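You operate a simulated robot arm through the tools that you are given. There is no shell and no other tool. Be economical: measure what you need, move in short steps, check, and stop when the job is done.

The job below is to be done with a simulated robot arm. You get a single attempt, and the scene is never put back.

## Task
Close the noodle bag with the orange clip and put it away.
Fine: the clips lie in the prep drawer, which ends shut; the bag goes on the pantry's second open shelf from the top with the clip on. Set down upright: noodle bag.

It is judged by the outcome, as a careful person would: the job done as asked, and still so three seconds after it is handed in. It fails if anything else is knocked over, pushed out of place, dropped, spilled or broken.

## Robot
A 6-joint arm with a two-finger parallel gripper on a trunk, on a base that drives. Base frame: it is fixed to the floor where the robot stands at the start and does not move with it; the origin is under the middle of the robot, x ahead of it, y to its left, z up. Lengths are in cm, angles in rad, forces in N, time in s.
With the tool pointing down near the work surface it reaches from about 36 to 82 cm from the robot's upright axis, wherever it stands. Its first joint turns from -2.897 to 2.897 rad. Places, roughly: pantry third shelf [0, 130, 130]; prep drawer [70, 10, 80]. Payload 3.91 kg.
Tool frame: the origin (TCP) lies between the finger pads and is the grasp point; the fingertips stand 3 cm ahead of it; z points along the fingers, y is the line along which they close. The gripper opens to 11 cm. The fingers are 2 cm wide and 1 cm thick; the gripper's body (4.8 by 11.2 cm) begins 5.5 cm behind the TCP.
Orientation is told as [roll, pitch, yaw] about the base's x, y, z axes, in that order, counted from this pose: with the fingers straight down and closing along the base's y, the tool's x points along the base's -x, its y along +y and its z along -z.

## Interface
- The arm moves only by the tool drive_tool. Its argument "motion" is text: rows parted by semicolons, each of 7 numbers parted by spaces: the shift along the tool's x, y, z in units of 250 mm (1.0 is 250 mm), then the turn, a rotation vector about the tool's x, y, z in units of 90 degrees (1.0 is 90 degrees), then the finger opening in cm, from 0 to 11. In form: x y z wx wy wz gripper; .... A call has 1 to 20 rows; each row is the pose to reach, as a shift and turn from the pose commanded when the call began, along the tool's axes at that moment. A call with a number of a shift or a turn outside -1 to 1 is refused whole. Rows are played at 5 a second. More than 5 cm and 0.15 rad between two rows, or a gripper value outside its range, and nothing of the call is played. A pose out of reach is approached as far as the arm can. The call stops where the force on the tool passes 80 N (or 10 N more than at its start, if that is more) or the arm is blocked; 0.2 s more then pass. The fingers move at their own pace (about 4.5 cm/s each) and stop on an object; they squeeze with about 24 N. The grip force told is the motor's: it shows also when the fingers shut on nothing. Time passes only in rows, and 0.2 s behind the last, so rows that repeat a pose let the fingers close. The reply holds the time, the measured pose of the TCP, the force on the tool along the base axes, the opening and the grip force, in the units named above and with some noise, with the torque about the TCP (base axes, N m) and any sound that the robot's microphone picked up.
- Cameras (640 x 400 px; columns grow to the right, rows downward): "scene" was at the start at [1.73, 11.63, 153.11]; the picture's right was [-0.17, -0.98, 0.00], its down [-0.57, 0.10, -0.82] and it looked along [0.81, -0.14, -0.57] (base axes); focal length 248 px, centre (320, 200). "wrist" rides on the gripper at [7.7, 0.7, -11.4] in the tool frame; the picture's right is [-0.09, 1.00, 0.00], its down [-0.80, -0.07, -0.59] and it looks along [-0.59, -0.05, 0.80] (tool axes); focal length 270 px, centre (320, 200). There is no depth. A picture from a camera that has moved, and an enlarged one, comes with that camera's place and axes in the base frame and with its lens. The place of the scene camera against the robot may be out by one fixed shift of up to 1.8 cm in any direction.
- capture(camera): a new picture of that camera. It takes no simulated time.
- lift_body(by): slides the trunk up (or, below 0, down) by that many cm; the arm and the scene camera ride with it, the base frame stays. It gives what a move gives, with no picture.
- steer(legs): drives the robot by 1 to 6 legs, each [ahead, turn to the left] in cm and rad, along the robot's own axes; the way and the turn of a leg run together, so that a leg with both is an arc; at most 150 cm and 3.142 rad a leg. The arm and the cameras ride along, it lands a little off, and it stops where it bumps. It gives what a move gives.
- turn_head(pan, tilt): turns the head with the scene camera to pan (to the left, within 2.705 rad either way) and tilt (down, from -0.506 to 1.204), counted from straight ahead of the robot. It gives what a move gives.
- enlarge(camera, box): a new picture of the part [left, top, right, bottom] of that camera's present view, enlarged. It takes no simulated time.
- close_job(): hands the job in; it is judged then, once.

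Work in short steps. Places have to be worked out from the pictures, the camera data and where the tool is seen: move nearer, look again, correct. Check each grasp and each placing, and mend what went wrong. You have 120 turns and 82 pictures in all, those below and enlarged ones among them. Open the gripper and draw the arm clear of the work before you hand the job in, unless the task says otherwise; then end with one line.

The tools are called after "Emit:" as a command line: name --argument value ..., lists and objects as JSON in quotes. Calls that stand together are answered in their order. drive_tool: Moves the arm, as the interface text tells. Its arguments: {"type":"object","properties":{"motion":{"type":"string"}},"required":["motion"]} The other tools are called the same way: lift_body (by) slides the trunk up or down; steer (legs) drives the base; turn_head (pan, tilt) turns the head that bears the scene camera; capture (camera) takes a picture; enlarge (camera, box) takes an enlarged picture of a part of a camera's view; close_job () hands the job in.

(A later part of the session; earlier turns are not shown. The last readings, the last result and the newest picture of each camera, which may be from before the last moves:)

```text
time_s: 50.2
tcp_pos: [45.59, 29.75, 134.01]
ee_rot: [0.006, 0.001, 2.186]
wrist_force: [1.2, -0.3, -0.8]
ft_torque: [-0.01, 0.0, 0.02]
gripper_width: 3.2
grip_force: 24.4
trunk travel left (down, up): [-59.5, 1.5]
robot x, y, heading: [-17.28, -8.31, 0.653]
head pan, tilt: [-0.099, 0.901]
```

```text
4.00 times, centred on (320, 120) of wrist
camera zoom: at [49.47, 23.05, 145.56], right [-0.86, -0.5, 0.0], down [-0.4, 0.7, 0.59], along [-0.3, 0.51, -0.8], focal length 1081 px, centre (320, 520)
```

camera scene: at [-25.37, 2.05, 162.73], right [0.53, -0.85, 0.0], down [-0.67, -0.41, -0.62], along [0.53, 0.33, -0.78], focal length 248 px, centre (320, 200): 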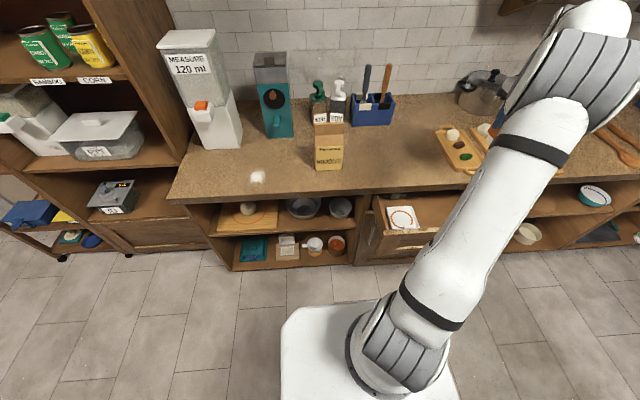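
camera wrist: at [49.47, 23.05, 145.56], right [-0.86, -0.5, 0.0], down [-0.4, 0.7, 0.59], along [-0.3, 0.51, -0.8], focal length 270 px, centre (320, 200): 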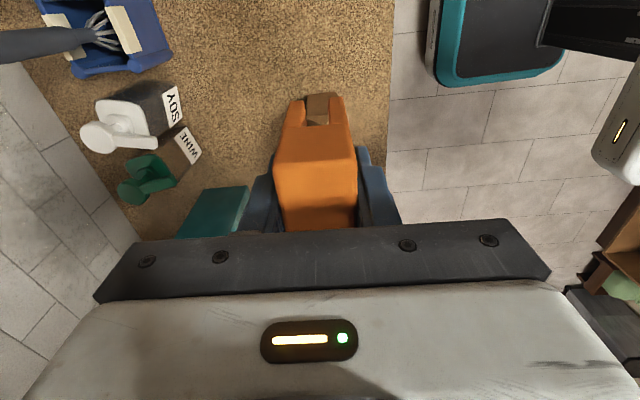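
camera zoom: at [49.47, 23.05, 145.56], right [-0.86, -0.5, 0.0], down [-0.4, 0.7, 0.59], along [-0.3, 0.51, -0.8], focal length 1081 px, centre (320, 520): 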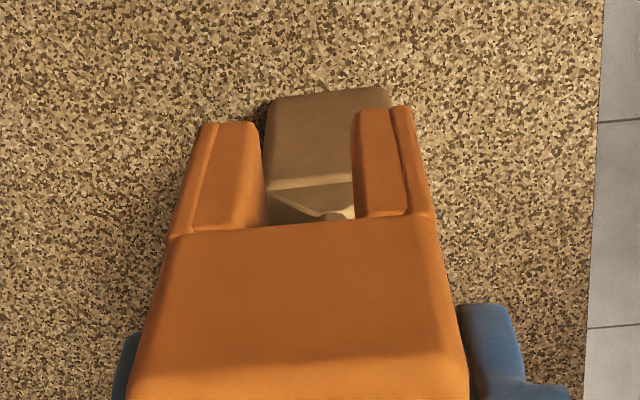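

The bag's end face is centred at n≈54.4, same as the tool. I move 12.1 cm left along the fin and then down to just above it (clip bottom ~114).

Emit:
drive_tool --motion "-0.16 0 0 0 0 0 1; -0.32 0 0 0 0 0 1; -0.484 0 0 0 0 0 1; -0.484 0 0.15 0 0 0 1; -0.484 0 0.3 0 0 0 1; -0.484 0 0.48 0 0 0 1"

Emit:
capture --camera "wrist"

Emit:
turn_head --pan 0.1 --tilt 0.65

Emit:
enlarge --camera "scene" --box '[220, 80, 460, 300]'

```text
time_s: 51.6
tcp_pos: [38.33, 39.34, 122.37]
ee_rot: [-0.001, -0.001, 2.188]
wrist_force: [-0.5, 0.5, -0.4]
ft_torque: [0.05, 0.02, 0.0]
gripper_width: 3.18
grip_force: 24.1
trunk travel left (down, up): [-59.5, 1.5]
robot x, y, heading: [-17.12, -7.96, 0.656]
head pan, tilt: [-0.099, 0.901]
```

```text
44 pictures are left
camera wrist: at [42.13, 32.73, 133.92], right [-0.86, -0.5, 0.0], down [-0.41, 0.69, 0.59], along [-0.3, 0.51, -0.8], focal length 270 px, centre (320, 200)
```

wrist: 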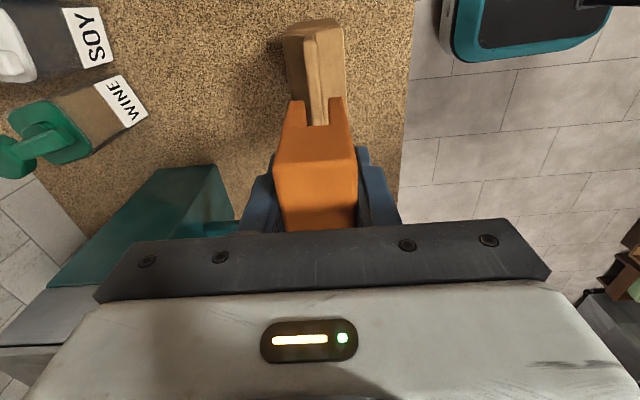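

```text
time_s: 52.4
tcp_pos: [38.31, 39.41, 122.46]
ee_rot: [0.001, 0.0, 2.189]
wrist_force: [-0.3, 0.2, 0.6]
ft_torque: [0.01, 0.0, -0.04]
gripper_width: 3.2
grip_force: 24.0
trunk travel left (down, up): [-59.5, 1.5]
robot x, y, heading: [-17.2, -8.1, 0.66]
head pan, tilt: [0.099, 0.649]
```

```text
1.82 times, centred on (340, 190) of scene
camera zoom: at [-25.46, 4.04, 164.77], right [0.68, -0.73, 0.0], down [-0.44, -0.41, -0.8], along [0.58, 0.54, -0.61], focal length 450 px, centre (284, 218)
```

zoom: 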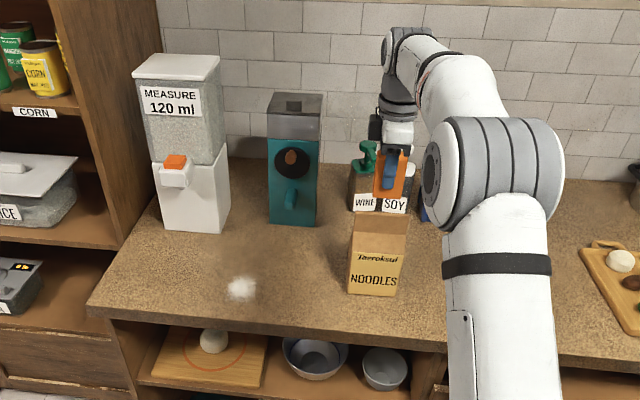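

Emit:
enlarge --camera "wrist" --box '[240, 10, 400, 130]'

Emit:
enlarge --camera "scene" --box '[350, 120, 450, 240]'

```text
3.33 times, centred on (320, 70) of wrist
camera zoom: at [42.12, 32.7, 133.98], right [-0.86, -0.5, 0.0], down [-0.41, 0.69, 0.59], along [-0.3, 0.51, -0.8], focal length 901 px, centre (320, 633)
```

zoom: 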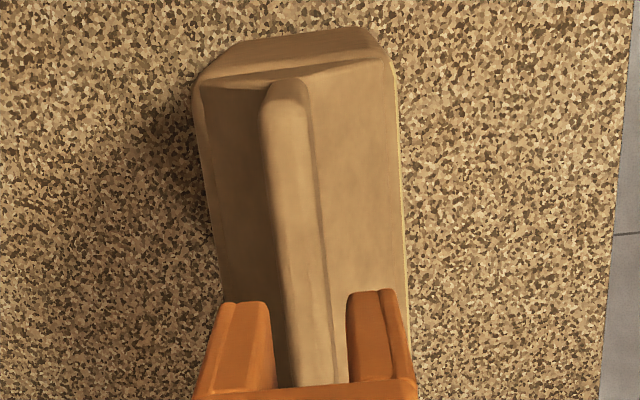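

```text
3.33 times, centred on (400, 180) of scene
camera zoom: at [-25.46, 4.04, 164.77], right [0.68, -0.73, 0.0], down [-0.44, -0.41, -0.8], along [0.58, 0.54, -0.61], focal length 825 px, centre (53, 267)
```

zoom: 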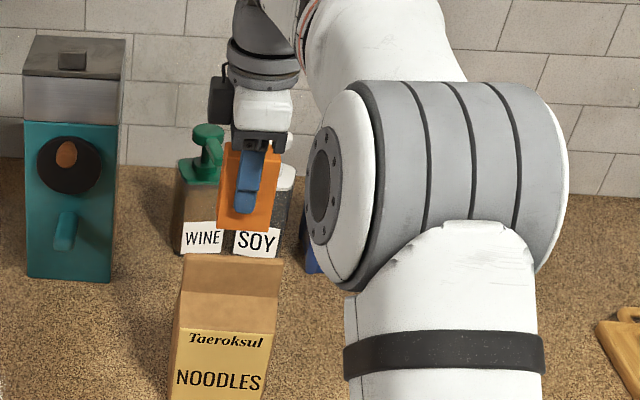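

The fin (≈1.1 cm thick) lies at n≈54.25, the slot (≈1.45 cm wide) at n≈54.0. I shift 0.25 cm and lower to begin sliding on.

Emit:
drive_tool --motion "0 -0.01 0.06 0 0 0 1; 0 -0.01 0.12 0 0 0 1; 0 -0.01 0.17 0 0 0 1; 0 -0.01 0.21 0 0 0 1"

Emit:
enlarge --camera "wrist" --box '[240, 10, 400, 130]'

Emit:
enlarge --camera "scene" --box '[350, 120, 450, 240]'

```text
time_s: 53.4
tcp_pos: [38.46, 39.51, 117.23]
ee_rot: [0.001, 0.0, 2.19]
wrist_force: [0.3, -0.7, -0.2]
ft_torque: [0.0, -0.02, 0.01]
gripper_width: 3.21
grip_force: 24.0
trunk travel left (down, up): [-59.5, 1.5]
robot x, y, heading: [-17.3, -8.16, 0.661]
head pan, tilt: [0.099, 0.649]
```

```text
3.33 times, centred on (320, 70) of wrist
camera zoom: at [42.39, 32.82, 128.71], right [-0.86, -0.5, 0.0], down [-0.41, 0.69, 0.59], along [-0.3, 0.51, -0.8], focal length 901 px, centre (320, 633)
```

zoom: 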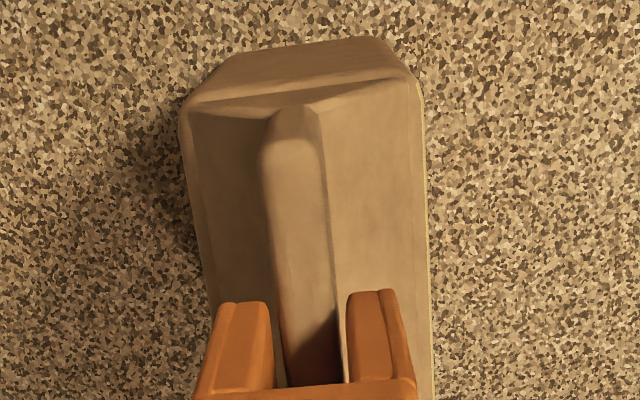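

```text
3.33 times, centred on (400, 180) of scene
camera zoom: at [-25.45, 4.04, 164.77], right [0.69, -0.73, 0.0], down [-0.44, -0.41, -0.8], along [0.58, 0.55, -0.6], focal length 825 px, centre (53, 267)
```

zoom: 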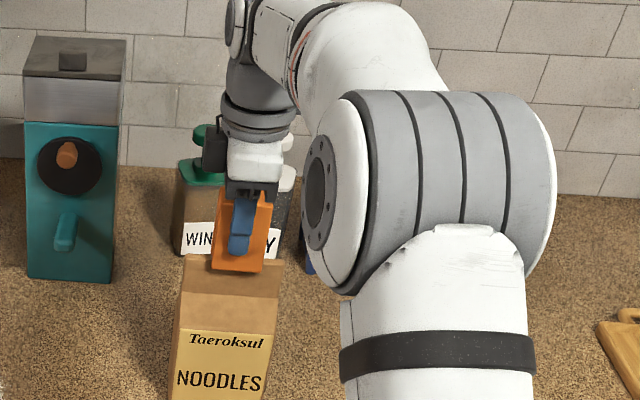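

Aligned and just entering. A 0.1 cm nudge and further down in small steps.

Emit:
drive_tool --motion "0 -0.004 0.03 0 0 0 1; 0 -0.004 0.06 0 0 0 1; 0 -0.004 0.09 0 0 0 1; 0 -0.004 0.12 0 0 0 1"

Emit:
enlarge --camera "wrist" --box '[240, 10, 400, 130]'

Emit:
enlarge --camera "scene" --box '[350, 120, 450, 240]'

```text
time_s: 54.4
tcp_pos: [38.64, 39.52, 114.13]
ee_rot: [-0.002, 0.0, 2.189]
wrist_force: [-0.5, -1.0, -0.6]
ft_torque: [-0.01, 0.02, 0.03]
gripper_width: 3.2
grip_force: 24.1
trunk travel left (down, up): [-59.5, 1.5]
robot x, y, heading: [-17.09, -7.99, 0.655]
head pan, tilt: [0.099, 0.649]
```

```text
3.33 times, centred on (320, 70) of wrist
camera zoom: at [42.47, 32.83, 125.69], right [-0.86, -0.5, 0.0], down [-0.41, 0.69, 0.59], along [-0.3, 0.51, -0.8], focal length 901 px, centre (320, 633)
```

zoom: 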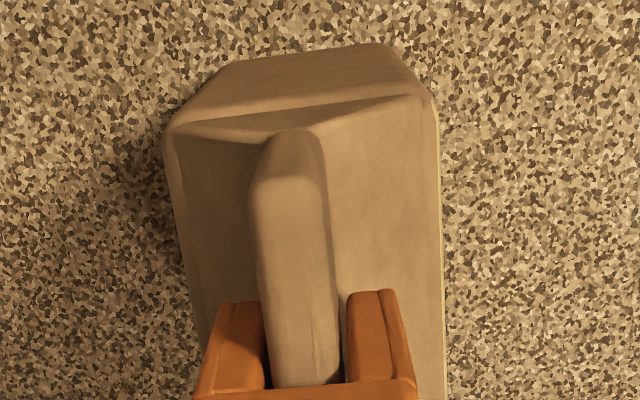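

```text
3.33 times, centred on (400, 180) of scene
camera zoom: at [-25.47, 4.04, 164.77], right [0.69, -0.73, 0.0], down [-0.44, -0.41, -0.8], along [0.58, 0.55, -0.6], focal length 825 px, centre (53, 267)
```

zoom: 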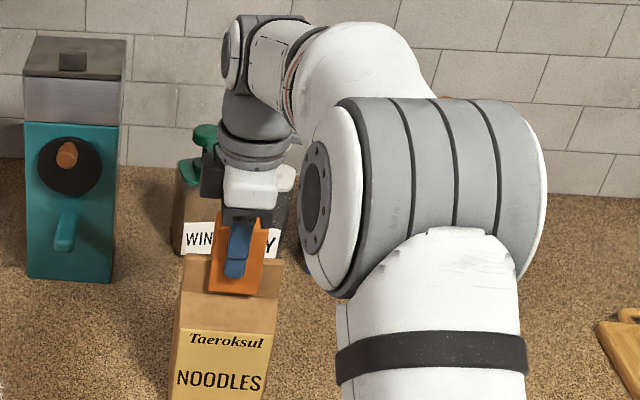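

The fin is inside the slot, no contact force. I continue lowering until it seats.

Emit:
drive_tool --motion "0 0 0.02 0 0 0 1; 0 0 0.04 0 0 0 1; 0 0 0.06 0 0 0 1; 0 0 0.08 0 0 0 1"

Emit:
enlarge --camera "wrist" --box '[240, 10, 400, 130]'

```text
time_s: 55.4
tcp_pos: [38.53, 39.48, 112.67]
ee_rot: [-0.01, -0.001, 2.188]
wrist_force: [2.3, 2.0, 29.0]
ft_torque: [0.01, 0.02, -0.02]
gripper_width: 3.19
grip_force: 23.8
trunk travel left (down, up): [-59.5, 1.5]
robot x, y, heading: [-17.19, -8.15, 0.658]
head pan, tilt: [0.099, 0.649]
```

```text
3.33 times, centred on (320, 70) of wrist
camera zoom: at [42.3, 32.67, 124.17], right [-0.86, -0.5, -0.01], down [-0.41, 0.69, 0.6], along [-0.29, 0.52, -0.8], focal length 901 px, centre (320, 633)
```

zoom: 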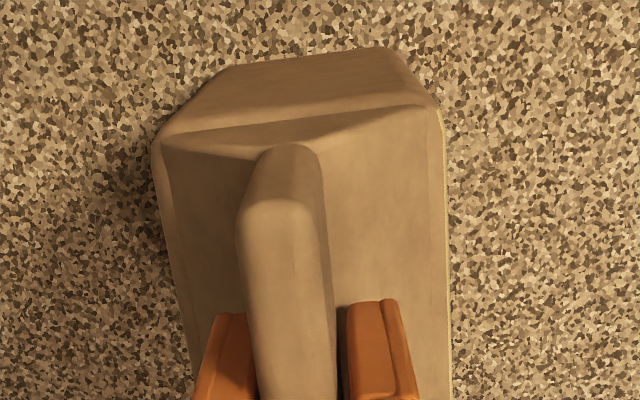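

Contact of 29 N: the fin meets the slot's ceiling. One small extra push, then check.

Emit:
drive_tool --motion "0 0 0.01 0 0 0 1; 0 0 0.016 0 0 0 1; 0 0 0.016 0 0 0 1"

Emit:
enlarge --camera "scene" --box '[350, 140, 430, 240]'

```text
time_s: 56.2
tcp_pos: [38.61, 39.41, 111.92]
ee_rot: [0.0, 0.001, 2.188]
wrist_force: [0.1, -0.5, 18.7]
ft_torque: [0.0, 0.01, 0.01]
gripper_width: 3.21
grip_force: 24.1
trunk travel left (down, up): [-59.5, 1.5]
robot x, y, heading: [-16.89, -8.03, 0.658]
head pan, tilt: [0.099, 0.649]
```

```text
4.00 times, centred on (390, 190) of scene
camera zoom: at [-25.65, 3.86, 164.78], right [0.69, -0.73, 0.0], down [-0.44, -0.41, -0.8], along [0.58, 0.55, -0.6], focal length 990 px, centre (40, 240)
```

zoom: 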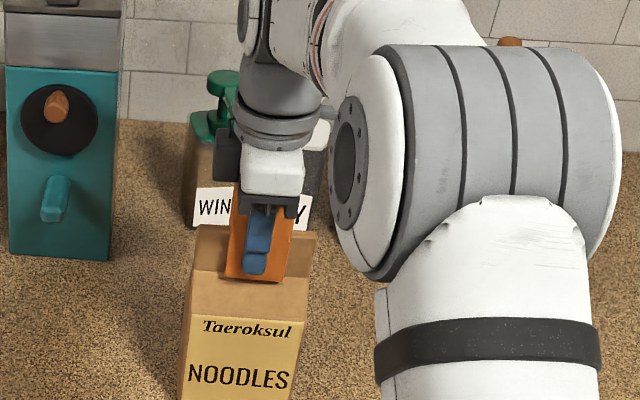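

It slid a further 0.75 cm with a lower force, so it was friction. I push on in small steps.

Emit:
drive_tool --motion "0 0 0.01 0 0 0 1; 0 0 0.02 0 0 0 1; 0 0 0.03 0 0 0 1; 0 0 0.03 0 0 0 1"

Emit:
enlarge --camera "wrist" --box '[240, 10, 400, 130]'

```text
time_s: 57.2
tcp_pos: [38.49, 39.34, 111.18]
ee_rot: [-0.004, 0.0, 2.188]
wrist_force: [-0.2, 0.5, 17.9]
ft_torque: [0.04, 0.0, 0.04]
gripper_width: 3.22
grip_force: 24.4
trunk travel left (down, up): [-59.5, 1.5]
robot x, y, heading: [-17.02, -7.96, 0.658]
head pan, tilt: [0.099, 0.649]
```

```text
3.33 times, centred on (320, 70) of wrist
camera zoom: at [42.31, 32.71, 122.7], right [-0.86, -0.5, 0.0], down [-0.41, 0.69, 0.59], along [-0.3, 0.51, -0.8], focal length 901 px, centre (320, 633)
```

zoom: 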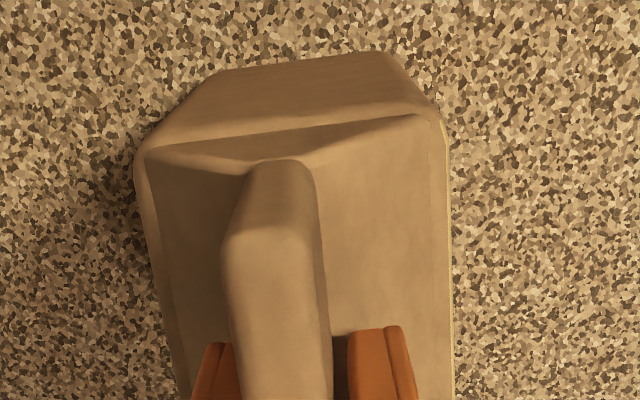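

The clip's legs move up in the tool view, so the clip is now seated and slipping in the grip. I release and rise to look.

Emit:
drive_tool --motion "0 0 -0.02 0 0 0 3.6; 0 0 -0.02 0 0 0 5; 0 0 -0.02 0 0 0 5.5; 0 0 -0.12 0 0 0 5.5; 0 0 -0.3 0 0 0 6; 0 0 -0.48 0 0 0 6; 0 0 -0.64 0 0 0 6; 0 0 -0.8 0 0 0 6"

Emit:
capture --camera "wrist"

Emit:
enlarge --camera "scene" --box '[340, 130, 440, 250]'

```text
time_s: 59.0
tcp_pos: [38.7, 39.56, 131.14]
ee_rot: [0.0, 0.0, 2.188]
wrist_force: [-0.5, 0.0, -0.3]
ft_torque: [0.01, 0.02, -0.03]
gripper_width: 5.97
grip_force: 0.1
trunk travel left (down, up): [-59.5, 1.5]
robot x, y, heading: [-17.56, -8.53, 0.654]
head pan, tilt: [0.099, 0.649]
```

```text
33 pictures are left
camera wrist: at [42.43, 32.9, 142.68], right [-0.86, -0.5, 0.0], down [-0.41, 0.69, 0.59], along [-0.3, 0.51, -0.8], focal length 270 px, centre (320, 200)
```

wrist: 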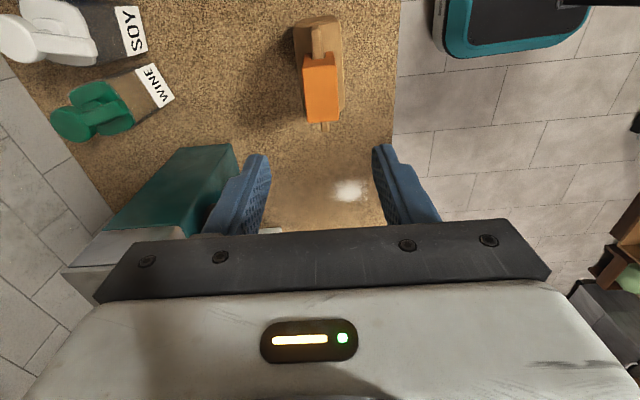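

```text
3.33 times, centred on (390, 190) of scene
camera zoom: at [-25.45, 4.05, 164.77], right [0.69, -0.73, 0.0], down [-0.44, -0.41, -0.8], along [0.58, 0.55, -0.6], focal length 825 px, centre (87, 233)
```

zoom: 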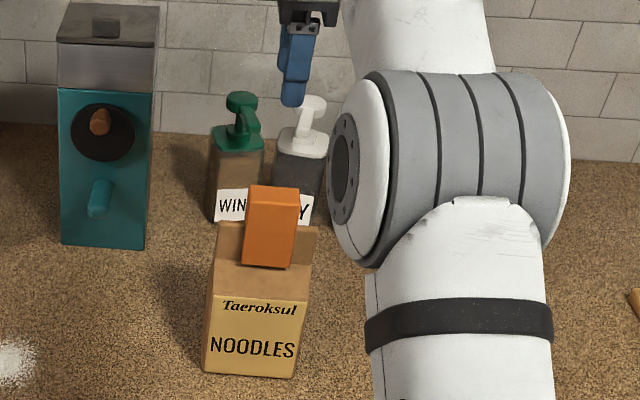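

The clip sits firmly on the fin and the bag stands. Next I go back to shut the drawer: retreat toward the drawer side, turning the tool back.

Emit:
drive_tool --motion "0.1 0.16 0 0 0 0 6; 0.22 0.3 0 0 0 0 6; 0.36 0.44 0 0 0 0 6; 0.5 0.58 0 0 0 0 6; 0.64 0.72 0 0 0 0 6; 0.78 0.84 0 0 0 0 6; 0.848 0.84 0 0 0 0 6"

Emit:
drive_tool --motion "0.08 0.08 0 0 0 0.09 6; 0.16 0.16 0 0 0 0.18 6; 0.24 0.24 0 0 0 0.27 6; 0.32 0.32 0 0 0 0.36 6; 0.4 0.4 0 0 0 0.45 6; 0.48 0.48 0 0 0 0.54 6; 0.56 0.56 0 0 0 0.63 6; 0.64 0.64 0 0 0 0.72 6; 0.72 0.72 0 0 0 0.81 6; 0.8 0.8 0 0 0 0.9 6; 0.848 0.844 0 0 0 0.98 6"

Emit:
drive_tool --motion "0 0 0 0 -0.083 0 6.5; 0 0 0 0 -0.167 0 6.5; 0 0 0 0 -0.25 0 6.5; 0 0 0 0 -0.333 0 6.5; 0 0 0 0 -0.417 0 6.5; 0 0 0 0 -0.5 0 6.5; 0 0 0 0 -0.583 0 6.5; 0 0 0 0 -0.667 0 6.5"

```text
time_s: 60.6
tcp_pos: [33.83, 10.08, 130.96]
ee_rot: [0.002, -0.001, 2.189]
wrist_force: [0.1, -0.1, 0.1]
ft_torque: [0.02, 0.01, 0.03]
gripper_width: 6.01
grip_force: 0.0
trunk travel left (down, up): [-59.5, 1.5]
robot x, y, heading: [-17.23, -8.18, 0.653]
head pan, tilt: [0.099, 0.649]
```

```text
time_s: 63.0
tcp_pos: [28.85, -19.45, 130.93]
ee_rot: [0.0, -0.001, 0.647]
wrist_force: [0.1, 1.0, 0.0]
ft_torque: [0.0, 0.02, 0.0]
gripper_width: 6.02
grip_force: 0.1
trunk travel left (down, up): [-59.5, 1.5]
robot x, y, heading: [-17.06, -8.06, 0.655]
head pan, tilt: [0.099, 0.649]
```

```text
time_s: 64.8
tcp_pos: [28.83, -19.49, 131.03]
ee_rot: [-0.001, -1.05, 0.648]
wrist_force: [0.6, 0.5, 0.1]
ft_torque: [-0.02, 0.04, 0.0]
gripper_width: 6.52
grip_force: 0.1
trunk travel left (down, up): [-59.5, 1.5]
robot x, y, heading: [-16.97, -7.83, 0.657]
head pan, tilt: [0.099, 0.649]
```

Now lower the trunk back to the pre-grasp height in front of the knob and check.

Emit:
lift_body --by -46.5

Emit:
capture --camera "wrist"

```text
refused: -46.5 is not a number from -40 to 40
```

```text
31 pictures are left
camera wrist: at [17.39, -27.3, 130.13], right [-0.57, 0.82, 0.08], down [-0.05, -0.13, 0.99], along [0.82, 0.56, 0.11], focal length 270 px, centre (320, 200)
```

wrist: 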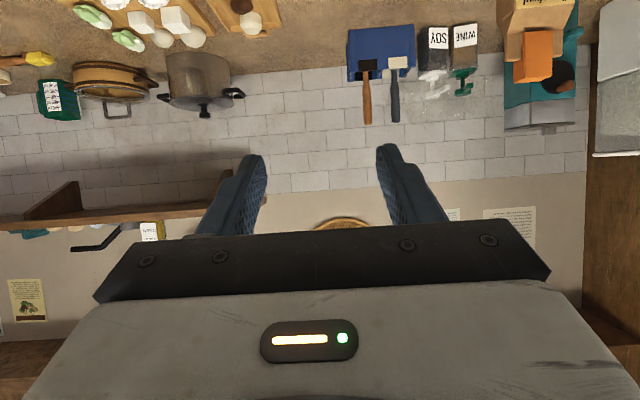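

Emit:
lift_body --by -40

Emit:
lift_body --by -6.5

Emit:
capture --camera "wrist"

```text
time_s: 68.6
tcp_pos: [28.83, -19.42, 91.0]
ee_rot: [0.001, -1.049, 0.65]
wrist_force: [0.0, -0.3, -0.3]
ft_torque: [0.0, -0.03, -0.03]
gripper_width: 6.47
grip_force: 0.1
trunk travel left (down, up): [-19.5, 41.5]
robot x, y, heading: [-17.29, -7.97, 0.655]
head pan, tilt: [0.099, 0.649]
```

```text
time_s: 69.6
tcp_pos: [28.73, -19.4, 84.52]
ee_rot: [-0.001, -1.049, 0.65]
wrist_force: [-0.4, 0.3, -0.2]
ft_torque: [-0.04, 0.0, 0.02]
gripper_width: 6.49
grip_force: 0.0
trunk travel left (down, up): [-13.0, 48.0]
robot x, y, heading: [-17.04, -7.94, 0.66]
head pan, tilt: [0.099, 0.649]
```

```text
30 pictures are left
camera wrist: at [17.37, -27.24, 83.65], right [-0.57, 0.82, 0.08], down [-0.05, -0.13, 0.99], along [0.82, 0.56, 0.11], focal length 270 px, centre (320, 200)
```

wrist: 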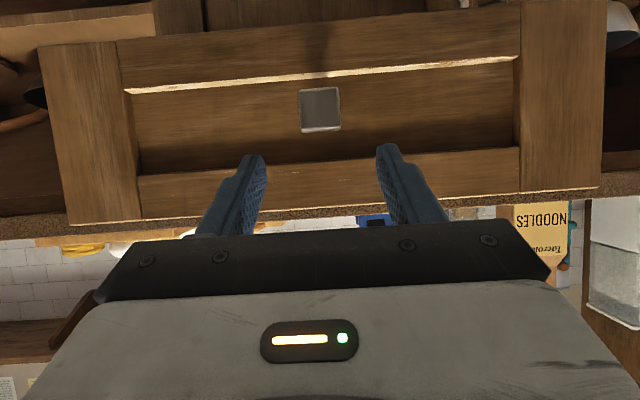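

I advance onto the knob and grip it again.

Emit:
drive_tool --motion "0 0 0.17 0 0 0 6.5; 0 0 0.345 0 0 0 6; 0 0 0.345 0 0 0 3; 0 0 0.345 0 0 0 1; 0 0 0.345 0 0 0 1; 0 0 0.345 0 0 0 1"

```text
time_s: 71.0
tcp_pos: [34.68, -14.88, 80.33]
ee_rot: [0.001, -1.046, 0.649]
wrist_force: [-2.8, 5.2, -4.4]
ft_torque: [0.24, -0.52, -0.37]
gripper_width: 3.25
grip_force: 45.2
trunk travel left (down, up): [-13.0, 48.0]
robot x, y, heading: [-16.71, -8.33, 0.656]
head pan, tilt: [0.099, 0.649]
```

Gripped. Now push the drawer shut.

Emit:
drive_tool --motion "-0.06 0 0.104 0 0 0 1; -0.12 -0.002 0.208 0 0 0 1; -0.18 -0.003 0.312 0 0 0 1; -0.24 -0.004 0.416 0 0 0 1; -0.3 -0.005 0.52 0 0 0 1; -0.35 -0.006 0.606 0 0 0 1; -0.39 -0.006 0.675 0 0 0 1; -0.41 -0.006 0.71 0 0 0 1; -0.42 -0.006 0.727 0 0 0 1; -0.43 -0.006 0.745 0 0 0 1; -0.44 -0.006 0.762 0 0 0 1"

Emit:
capture --camera "wrist"

```text
time_s: 73.4
tcp_pos: [51.94, -2.33, 80.51]
ee_rot: [0.004, -1.049, 0.642]
wrist_force: [-50.4, -43.5, -5.2]
ft_torque: [-0.86, 0.47, -1.48]
gripper_width: 3.19
grip_force: 45.2
trunk travel left (down, up): [-13.0, 48.0]
robot x, y, heading: [-17.46, -8.07, 0.655]
head pan, tilt: [0.099, 0.649]
```

```text
29 pictures are left
camera wrist: at [40.53, -10.15, 79.44], right [-0.56, 0.82, 0.08], down [-0.05, -0.13, 0.99], along [0.82, 0.55, 0.11], focal length 270 px, centre (320, 200)
```

wrist: 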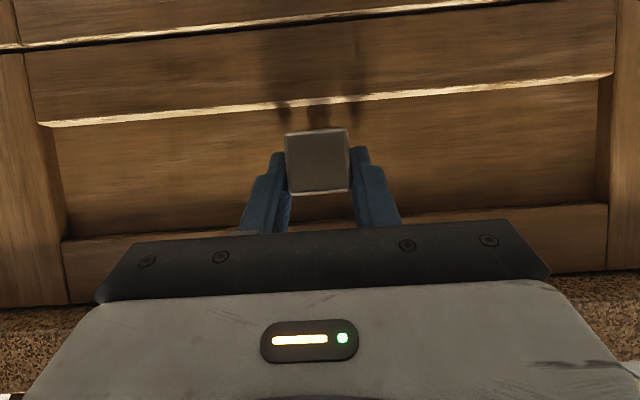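

Drawer shut (66 N against its stop, same pose as before opening). I release and retreat straight back.

Emit:
drive_tool --motion "0.01 0 -0.02 0 0 0 4; 0.01 0 -0.02 0 0 0 6; 0.01 0 -0.02 0 0 0 6.5; 0.08 0 -0.139 0 0 0 6.5; 0.16 0 -0.277 0 0 0 6.5; 0.24 0 -0.416 0 0 0 6.5; 0.32 0 -0.554 0 0 0 6.5; 0.4 0 -0.69 0 0 0 6.5"

Emit:
capture --camera "wrist"

```text
time_s: 75.2
tcp_pos: [36.59, -13.88, 80.17]
ee_rot: [0.0, -1.049, 0.65]
wrist_force: [1.3, -0.5, -0.2]
ft_torque: [0.0, -0.03, -0.01]
gripper_width: 6.51
grip_force: 0.1
trunk travel left (down, up): [-13.0, 48.0]
robot x, y, heading: [-17.18, -8.52, 0.661]
head pan, tilt: [0.099, 0.649]
```

```text
28 pictures are left
camera wrist: at [25.14, -21.68, 79.29], right [-0.57, 0.82, 0.08], down [-0.05, -0.13, 0.99], along [0.82, 0.56, 0.11], focal length 270 px, centre (320, 200)
```

wrist: 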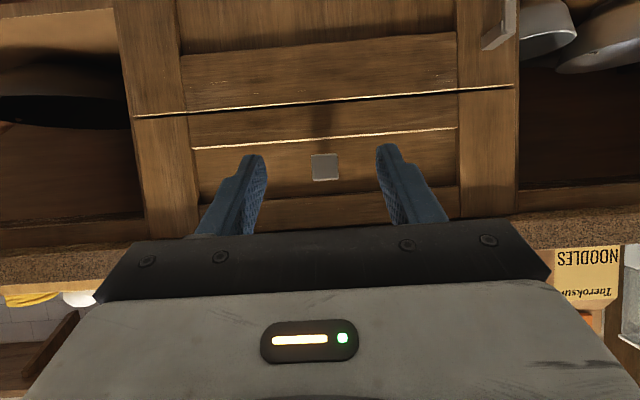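

The drawer is flush shut. I'll grasp the bag from its right side, fingers on front and back faces (5.9 cm deep). First raise the trunk and turn the tool upright again.

Emit:
lift_body --by 40

Emit:
drive_tool --motion "0 0 0 0 0.083 0 9; 0 0 0 0 0.167 0 9; 0 0 0 0 0.25 0 9; 0 0 0 0 0.333 0 9; 0 0 0 0 0.417 0 9; 0 0 0 0 0.5 0 9; 0 0 0 0 0.583 0 9; 0 0 0 0 0.667 0 9"

Emit:
drive_tool --motion "-0.03 0 0 0 0 -0.09 9; -0.06 0 0 0 0 -0.18 9; -0.09 0 0 0 0 -0.27 9; -0.12 0 0 0 0 -0.36 9; -0.15 0 0 0 0 -0.45 9; -0.18 0 0 0 0 -0.54 9; -0.21 0 0 0 0 -0.63 9; -0.24 0 0 0 0 -0.72 9; -0.27 0 0 0 0 -0.81 9; -0.3 0 0 0 0 -0.9 9; -0.3 0 0 0 0 -0.98 9"

```text
time_s: 79.1
tcp_pos: [36.59, -13.84, 120.19]
ee_rot: [-0.001, -1.05, 0.648]
wrist_force: [0.7, -0.8, -0.6]
ft_torque: [-0.01, -0.02, -0.03]
gripper_width: 6.51
grip_force: 0.1
trunk travel left (down, up): [-53.0, 8.0]
robot x, y, heading: [-16.99, -8.25, 0.654]
head pan, tilt: [0.099, 0.649]
```

```text
time_s: 80.9
tcp_pos: [36.7, -13.9, 120.03]
ee_rot: [0.0, 0.001, 0.648]
wrist_force: [0.3, -0.4, -0.8]
ft_torque: [-0.01, 0.04, 0.01]
gripper_width: 8.98
grip_force: 0.1
trunk travel left (down, up): [-53.0, 8.0]
robot x, y, heading: [-17.3, -8.0, 0.654]
head pan, tilt: [0.099, 0.649]
```

```text
time_s: 83.3
tcp_pos: [42.59, -9.27, 120.16]
ee_rot: [0.0, 0.0, 2.192]
wrist_force: [0.8, -0.2, -0.2]
ft_torque: [-0.04, -0.03, 0.0]
gripper_width: 8.99
grip_force: 0.0
trunk travel left (down, up): [-53.0, 8.0]
robot x, y, heading: [-17.09, -8.3, 0.659]
head pan, tilt: [0.099, 0.649]
```

I move over the counter to the right of the bag, then tilt the fingers to point left at it.

Emit:
drive_tool --motion "-0.1 -0.13 0 0 0 0 9; -0.22 -0.26 0 0 0 0 9; -0.34 -0.39 0 0 0 0 9; -0.46 -0.52 0 0 0 0 9; -0.58 -0.65 0 0 0 0 9; -0.7 -0.78 0 0 0 0 9; -0.83 -0.9 0 0 0 0 9; -0.94 -1 0 0 0 0 9; -1 -1 0 0 0 0 9"

Emit:
drive_tool --motion "0 0 0 0 -0.094 0 9; 0 0 0 0 -0.188 0 9; 0 0 0 0 -0.282 0 9; 0 0 0 0 -0.376 0 9; 0 0 0 0 -0.47 0 9; 0 0 0 0 -0.564 0 9; 0 0 0 0 -0.658 0 9; 0 0 0 0 -0.752 0 9"

Emit:
capture --camera "wrist"

Emit:
capture --camera "scene"

```text
time_s: 85.3
tcp_pos: [48.49, 25.71, 120.34]
ee_rot: [-0.002, 0.0, 2.186]
wrist_force: [-0.3, -0.4, 0.4]
ft_torque: [0.01, -0.04, -0.03]
gripper_width: 8.99
grip_force: 0.0
trunk travel left (down, up): [-53.0, 8.0]
robot x, y, heading: [-17.11, -7.8, 0.653]
head pan, tilt: [0.099, 0.649]
```

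```text
time_s: 87.1
tcp_pos: [48.6, 25.57, 120.22]
ee_rot: [-0.001, -1.183, 2.19]
wrist_force: [-0.2, 1.0, 0.6]
ft_torque: [0.03, -0.02, -0.02]
gripper_width: 9.01
grip_force: 0.0
trunk travel left (down, up): [-53.0, 8.0]
robot x, y, heading: [-17.2, -8.23, 0.651]
head pan, tilt: [0.099, 0.649]
```

```text
27 pictures are left
camera wrist: at [55.74, 14.12, 117.44], right [-0.83, -0.55, 0.08], down [0.2, -0.16, 0.97], along [-0.52, 0.82, 0.24], focal length 270 px, centre (320, 200)
```

wrist: 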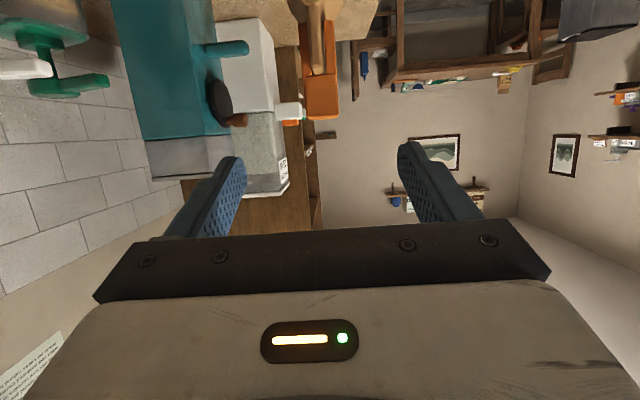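

```text
26 pictures are left
camera scene: at [-25.43, 4.04, 158.28], right [0.69, -0.73, 0.0], down [-0.44, -0.41, -0.8], along [0.58, 0.55, -0.6], focal length 248 px, centre (320, 200)
```

scene: 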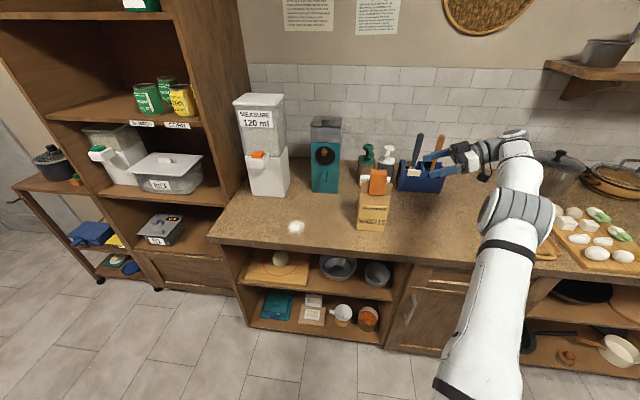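

The pose is reached; surroundings are clear. I lower 19 cm to grasp height, still ~10 cm right of the bag.

Emit:
drive_tool --motion "0.178 0 0.073 0 0 0 9; 0.356 0 0.145 0 0 0 9; 0.534 0 0.218 0 0 0 9; 0.711 0 0.29 0 0 0 9"

Emit:
capture --camera "wrist"

```text
time_s: 88.1
tcp_pos: [48.49, 25.55, 100.86]
ee_rot: [-0.001, -1.181, 2.189]
wrist_force: [0.3, 0.2, 0.0]
ft_torque: [0.01, 0.03, 0.02]
gripper_width: 9.0
grip_force: 0.0
trunk travel left (down, up): [-53.0, 8.0]
robot x, y, heading: [-17.2, -8.06, 0.655]
head pan, tilt: [0.099, 0.649]
```

```text
25 pictures are left
camera wrist: at [55.63, 14.17, 98.14], right [-0.83, -0.55, 0.08], down [0.2, -0.16, 0.97], along [-0.52, 0.82, 0.24], focal length 270 px, centre (320, 200)
```

wrist: 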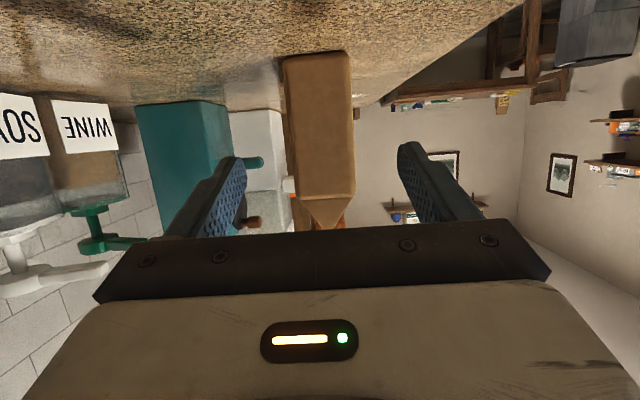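

The bag is centred between the fingers (n≈54.2, 5.8 cm deep). I advance 15.6 cm and stop to check before closing.

Emit:
drive_tool --motion "-0.059 0.008 0.145 0 0 0 9; -0.118 0.008 0.289 0 0 0 9; -0.177 0.008 0.434 0 0 0 9; -0.236 0.008 0.578 0 0 0 9"

Emit:
capture --camera "wrist"

```text
time_s: 89.1
tcp_pos: [39.3, 38.15, 100.79]
ee_rot: [-0.002, -1.18, 2.191]
wrist_force: [1.2, -1.5, -0.5]
ft_torque: [0.1, 0.04, 0.04]
gripper_width: 9.01
grip_force: 0.1
trunk travel left (down, up): [-53.0, 8.0]
robot x, y, heading: [-17.0, -8.05, 0.655]
head pan, tilt: [0.099, 0.649]
```

```text
24 pictures are left
camera wrist: at [46.59, 26.63, 98.2], right [-0.83, -0.55, 0.08], down [0.2, -0.16, 0.97], along [-0.52, 0.82, 0.24], focal length 270 px, centre (320, 200)
```

wrist: 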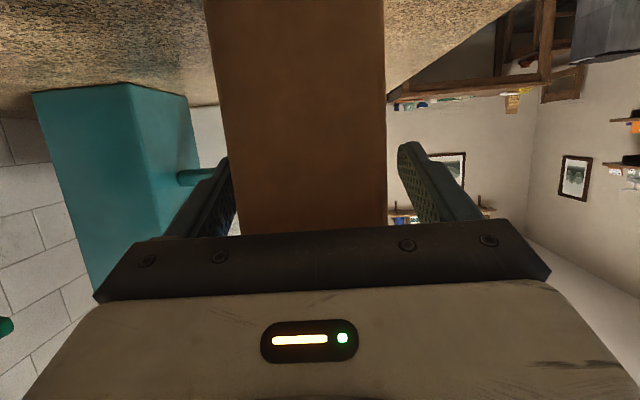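

The geometry agrees (bag n≈54.3, tool n≈54.1). I close on the bag.

Emit:
drive_tool --motion "0 -0.006 0 0 0 0 7; 0 -0.006 0 0 0 0 5; 0 -0.006 0 0 0 0 4; 0 -0.006 0 0 0 0 4; 0 -0.006 0 0 0 0 4"

```text
time_s: 90.3
tcp_pos: [39.54, 38.19, 101.0]
ee_rot: [-0.003, -1.182, 2.188]
wrist_force: [-1.4, -0.6, 0.9]
ft_torque: [0.07, 0.29, 0.05]
gripper_width: 6.0
grip_force: 23.9
trunk travel left (down, up): [-53.0, 8.0]
robot x, y, heading: [-17.24, -8.13, 0.65]
head pan, tilt: [0.099, 0.649]
```

Gripped at 6.0 cm. I lift 3 cm and check, then further.

Emit:
drive_tool --motion "-0.037 0 -0.015 0 0 0 3; -0.074 0 -0.03 0 0 0 3; -0.111 0 -0.045 0 0 0 3; -0.111 0 -0.045 0 0 0 3"

Emit:
enlarge --camera "scene" --box '[300, 120, 460, 250]'

```text
time_s: 91.3
tcp_pos: [39.61, 38.34, 103.94]
ee_rot: [0.001, -1.18, 2.188]
wrist_force: [-0.2, -0.6, -3.5]
ft_torque: [-0.06, -0.01, 0.0]
gripper_width: 5.98
grip_force: 24.0
trunk travel left (down, up): [-53.0, 8.0]
robot x, y, heading: [-17.3, -7.92, 0.655]
head pan, tilt: [0.099, 0.649]
```

```text
3.08 times, centred on (380, 185) of scene
camera zoom: at [-25.42, 4.07, 158.27], right [0.69, -0.73, 0.0], down [-0.44, -0.41, -0.8], along [0.58, 0.55, -0.61], focal length 762 px, centre (135, 246)
```

zoom: 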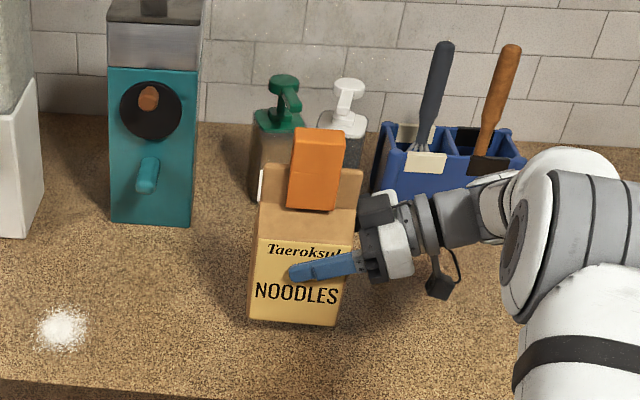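

The bag hangs upright with the clip on (~0.35 kg). I lift 20 cm and draw it back over the counter edge.

Emit:
drive_tool --motion "-0.148 0 -0.061 0 0 0 3; -0.296 0 -0.121 0 0 0 3; -0.444 0 -0.182 0 0 0 3; -0.592 0 -0.242 0 0 0 3; -0.74 0 -0.303 0 0 0 3; -0.74 0.18 -0.303 0 0 0 3; -0.74 0.36 -0.303 0 0 0 3; -0.74 0.54 -0.303 0 0 0 3; -0.74 0.72 -0.303 0 0 0 3; -0.74 0.85 -0.303 0 0 0 3"

```text
time_s: 93.5
tcp_pos: [21.97, 25.93, 124.02]
ee_rot: [-0.004, -1.182, 2.192]
wrist_force: [0.3, 0.2, -3.6]
ft_torque: [-0.07, -0.05, -0.01]
gripper_width: 5.96
grip_force: 24.2
trunk travel left (down, up): [-53.0, 8.0]
robot x, y, heading: [-16.97, -8.22, 0.655]
head pan, tilt: [0.099, 0.649]
```

I turn the tool about the vertical so it points ahead again (bag stays upright), moving it slightly forward for wrist room.

Emit:
drive_tool --motion "0 -0.03 0 0.0825 0 0.0337 3; 0 -0.06 0 0.1649 0 0.0674 3; 0 -0.1 0 0.2474 0 0.1011 3; 0 -0.14 0 0.3298 0 0.1348 3; 0 -0.18 0 0.4123 0 0.1685 3; 0 -0.22 0 0.4947 0 0.2021 3; 0 -0.26 0 0.5772 0 0.2358 3; 0 -0.3 0 0.6596 0 0.2695 3; 0 -0.34 0 0.7421 0 0.3032 3; 0 -0.36 0 0.8245 0 0.3369 3; 0 -0.36 0 0.907 0 0.3706 3"

Emit:
capture --camera "scene"

```text
time_s: 95.9
tcp_pos: [29.6, 31.02, 123.97]
ee_rot: [0.0, -1.179, 0.75]
wrist_force: [0.4, 0.2, -4.3]
ft_torque: [-0.06, 0.04, 0.0]
gripper_width: 5.99
grip_force: 24.3
out of reach, approached as far as the arm can: row 11
trunk travel left (down, up): [-53.0, 8.0]
robot x, y, heading: [-17.26, -8.31, 0.653]
head pan, tilt: [0.099, 0.649]
```

```text
22 pictures are left
camera scene: at [-25.44, 4.03, 158.28], right [0.69, -0.73, 0.0], down [-0.44, -0.41, -0.8], along [0.58, 0.55, -0.6], focal length 248 px, centre (320, 200)
```

scene: 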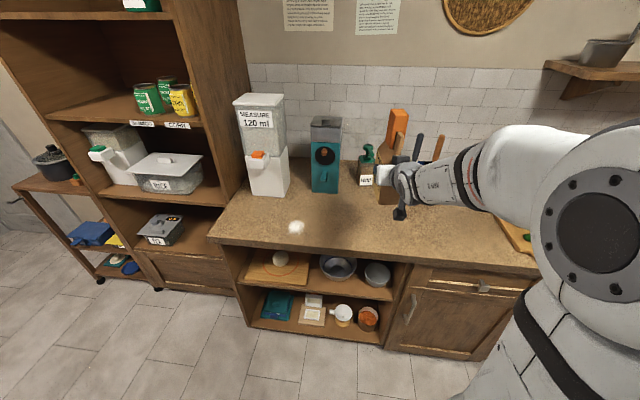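

The bag now points ahead. Shelf top is ≈z 126 with ~30 cm of room; the bag with clip needs ~23. The floor path is clear, so I turn left, drive 112 cm along the counter, and turn back to face the pantry, short of it.

Emit:
steer --legs '[[0, 1.47], [112, 0], [0, -1.573]]'

Emit:
turn_head --pan 0.0 --tilt 0.2

Emit:
capture --camera "scene"

```text
time_s: 107.1
tcp_pos: [-69.2, 149.01, 123.88]
ee_rot: [0.004, -1.178, 1.532]
wrist_force: [0.8, -0.4, -3.2]
ft_torque: [-0.06, 0.02, 0.02]
gripper_width: 5.99
grip_force: 23.6
trunk travel left (down, up): [-53.0, 8.0]
robot x, y, heading: [-75.24, 88.22, 1.499]
head pan, tilt: [0.099, 0.649]
stopped in leg 3: the robot was blocked; the commanded pose is now the measured one
```

```text
time_s: 108.0
tcp_pos: [-69.31, 148.95, 123.92]
ee_rot: [0.004, -1.181, 1.531]
wrist_force: [-0.1, 0.2, -4.2]
ft_torque: [-0.05, 0.01, -0.04]
gripper_width: 5.99
grip_force: 23.7
trunk travel left (down, up): [-53.0, 8.0]
robot x, y, heading: [-76.02, 88.3, 1.499]
head pan, tilt: [0.0, 0.201]
```

```text
21 pictures are left
camera scene: at [-89.96, 89.95, 162.37], right [1.0, -0.07, 0.0], down [-0.01, -0.2, -0.98], along [0.07, 0.98, -0.2], focal length 248 px, centre (320, 200)
```

scene: 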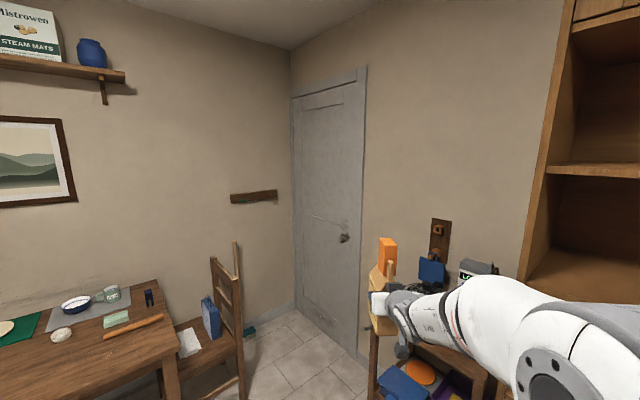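

The turn was blocked part way (no force on the tool). I look down and around to find what touches.

Emit:
turn_head --pan -0.5 --tilt 0.85

Emit:
capture --camera "scene"

Emit:
turn_head --pan 0.3 --tilt 1.0

Emit:
capture --camera "scene"

```text
time_s: 109.0
tcp_pos: [-69.27, 149.04, 123.88]
ee_rot: [0.003, -1.179, 1.532]
wrist_force: [-0.5, -0.1, -3.3]
ft_torque: [-0.08, 0.01, -0.02]
gripper_width: 5.99
grip_force: 24.3
trunk travel left (down, up): [-53.0, 8.0]
robot x, y, heading: [-75.81, 88.4, 1.503]
head pan, tilt: [-0.499, 0.85]
```

```text
20 pictures are left
camera scene: at [-86.4, 87.26, 156.62], right [0.84, -0.54, 0.0], down [-0.4, -0.63, -0.66], along [0.35, 0.56, -0.75], focal length 248 px, centre (320, 200)
```

scene: 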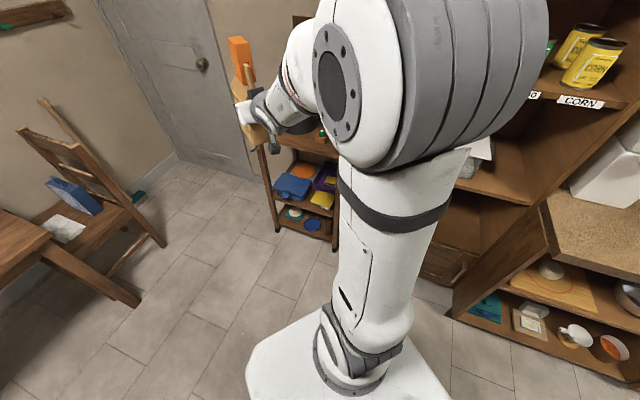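

```text
time_s: 110.1
tcp_pos: [-69.09, 148.96, 124.03]
ee_rot: [0.005, -1.18, 1.531]
wrist_force: [-0.4, -0.2, -3.0]
ft_torque: [-0.05, 0.01, 0.01]
gripper_width: 5.99
grip_force: 24.4
trunk travel left (down, up): [-53.0, 8.0]
robot x, y, heading: [-75.74, 87.93, 1.505]
head pan, tilt: [0.3, 1.0]
```

```text
19 pictures are left
camera scene: at [-92.2, 87.44, 155.5], right [0.97, 0.23, 0.0], down [0.19, -0.82, -0.54], along [-0.12, 0.53, -0.84], focal length 248 px, centre (320, 200)
```

scene: 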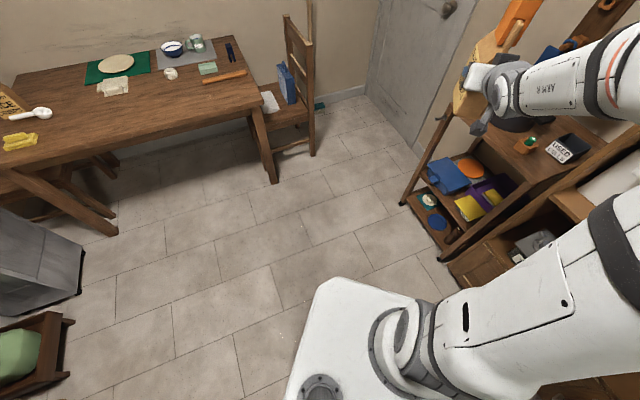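

No obvious touch is visible. The wrist view may show what is next to the hand.

Emit:
capture --camera "wrist"

```text
18 pictures are left
camera wrist: at [-70.45, 135.4, 121.24], right [-0.99, 0.07, 0.08], down [0.06, -0.25, 0.97], along [0.09, 0.97, 0.24], focal length 270 px, centre (320, 200)
```

wrist: 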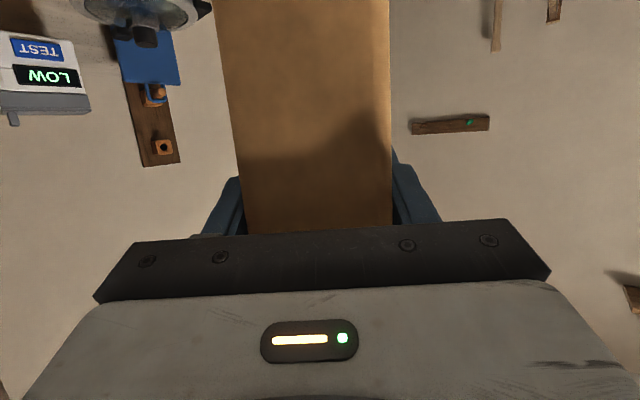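

Nothing touches the bag; the pot and device on the cart are ~25 cm away. I back off 12 cm and try the turn in a small step.

Emit:
steer --legs '[[-12, 0], [0, -0.3]]'

```text
time_s: 112.3
tcp_pos: [-52.38, 132.45, 123.84]
ee_rot: [0.004, -1.181, 1.235]
wrist_force: [0.5, -1.7, -3.3]
ft_torque: [-0.08, 0.02, -0.02]
gripper_width: 5.98
grip_force: 24.3
trunk travel left (down, up): [-53.0, 8.0]
robot x, y, heading: [-77.12, 76.31, 1.213]
head pan, tilt: [0.3, 1.0]
```

The turn goes on freely now. I continue in two steps.

Emit:
steer --legs '[[0, -0.3], [0, -0.34]]'

Emit:
turn_head --pan 0.15 --tilt 0.3

Emit:
capture --camera "scene"

```text
time_s: 114.8
tcp_pos: [-23.9, 106.72, 123.85]
ee_rot: [0.005, -1.18, 0.591]
wrist_force: [0.3, 0.6, -4.1]
ft_torque: [-0.03, 0.05, -0.05]
gripper_width: 6.0
grip_force: 23.8
trunk travel left (down, up): [-53.0, 8.0]
robot x, y, heading: [-77.71, 77.72, 0.586]
head pan, tilt: [0.3, 1.0]
```

```text
time_s: 115.8
tcp_pos: [-23.91, 106.64, 124.01]
ee_rot: [0.003, -1.18, 0.593]
wrist_force: [0.2, -0.3, -2.7]
ft_torque: [-0.02, 0.05, 0.03]
gripper_width: 5.98
grip_force: 23.8
trunk travel left (down, up): [-53.0, 8.0]
robot x, y, heading: [-77.58, 77.25, 0.577]
head pan, tilt: [0.15, 0.3]
```

```text
17 pictures are left
camera scene: at [-84.68, 91.11, 161.44], right [0.67, -0.74, 0.0], down [-0.22, -0.2, -0.95], along [0.71, 0.64, -0.3], focal length 248 px, centre (320, 200)
```

scene: 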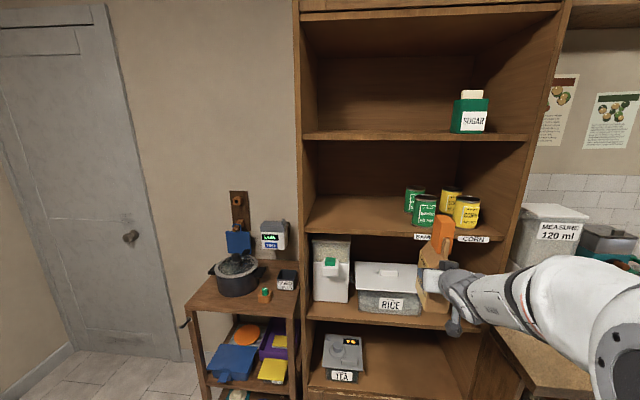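

I have ~33 cm free between the pantry's left wall (e≈−135) and the jars (e≈−100). I raise the bag 15.5 cm and shift it 16.5 cm left, still in front of the pantry.

Emit:
lift_body --by 7.8

Emit:
drive_tool --motion "-0.074 0.1 -0.03 0 0 0 3; -0.148 0.22 -0.06 0 0 0 3; -0.222 0.34 -0.09 0 0 0 3; -0.296 0.46 -0.121 0 0 0 3; -0.296 0.57 -0.121 0 0 0 3; -0.296 0.66 -0.121 0 0 0 3"

Emit:
turn_head --pan 0.25 --tilt 0.3

Emit:
capture --camera "scene"

```text
time_s: 117.0
tcp_pos: [-23.97, 106.59, 131.69]
ee_rot: [0.006, -1.18, 0.593]
wrist_force: [-0.6, 0.3, -4.2]
ft_torque: [-0.06, 0.06, 0.0]
gripper_width: 5.99
grip_force: 24.1
trunk travel left (down, up): [-60.8, 0.2]
robot x, y, heading: [-77.66, 78.1, 0.581]
head pan, tilt: [0.15, 0.3]
```

```text
time_s: 118.4
tcp_pos: [-26.93, 111.85, 139.32]
ee_rot: [0.006, -1.18, 0.593]
wrist_force: [-0.3, 1.0, -3.9]
ft_torque: [-0.01, 0.06, 0.03]
gripper_width: 5.99
grip_force: 23.6
out of reach, approached as far as the arm can: row 2, 3, 4, 5, 6
trunk travel left (down, up): [-60.8, 0.2]
robot x, y, heading: [-78.06, 77.72, 0.587]
head pan, tilt: [0.15, 0.3]
```

```text
time_s: 119.1
tcp_pos: [-26.89, 111.81, 139.22]
ee_rot: [0.006, -1.177, 0.59]
wrist_force: [-0.1, -0.2, -3.5]
ft_torque: [-0.05, 0.05, 0.0]
gripper_width: 5.98
grip_force: 23.8
trunk travel left (down, up): [-60.8, 0.2]
robot x, y, heading: [-77.68, 77.57, 0.579]
head pan, tilt: [0.25, 0.3]
```

```text
16 pictures are left
camera scene: at [-85.32, 91.75, 169.25], right [0.74, -0.67, 0.0], down [-0.2, -0.22, -0.96], along [0.64, 0.71, -0.3], focal length 248 px, centre (320, 200)
```

scene: 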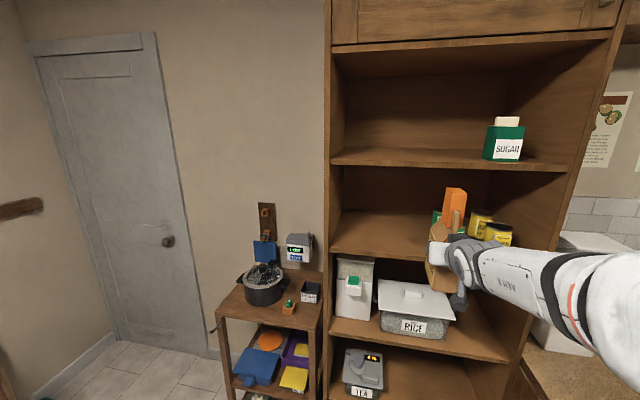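

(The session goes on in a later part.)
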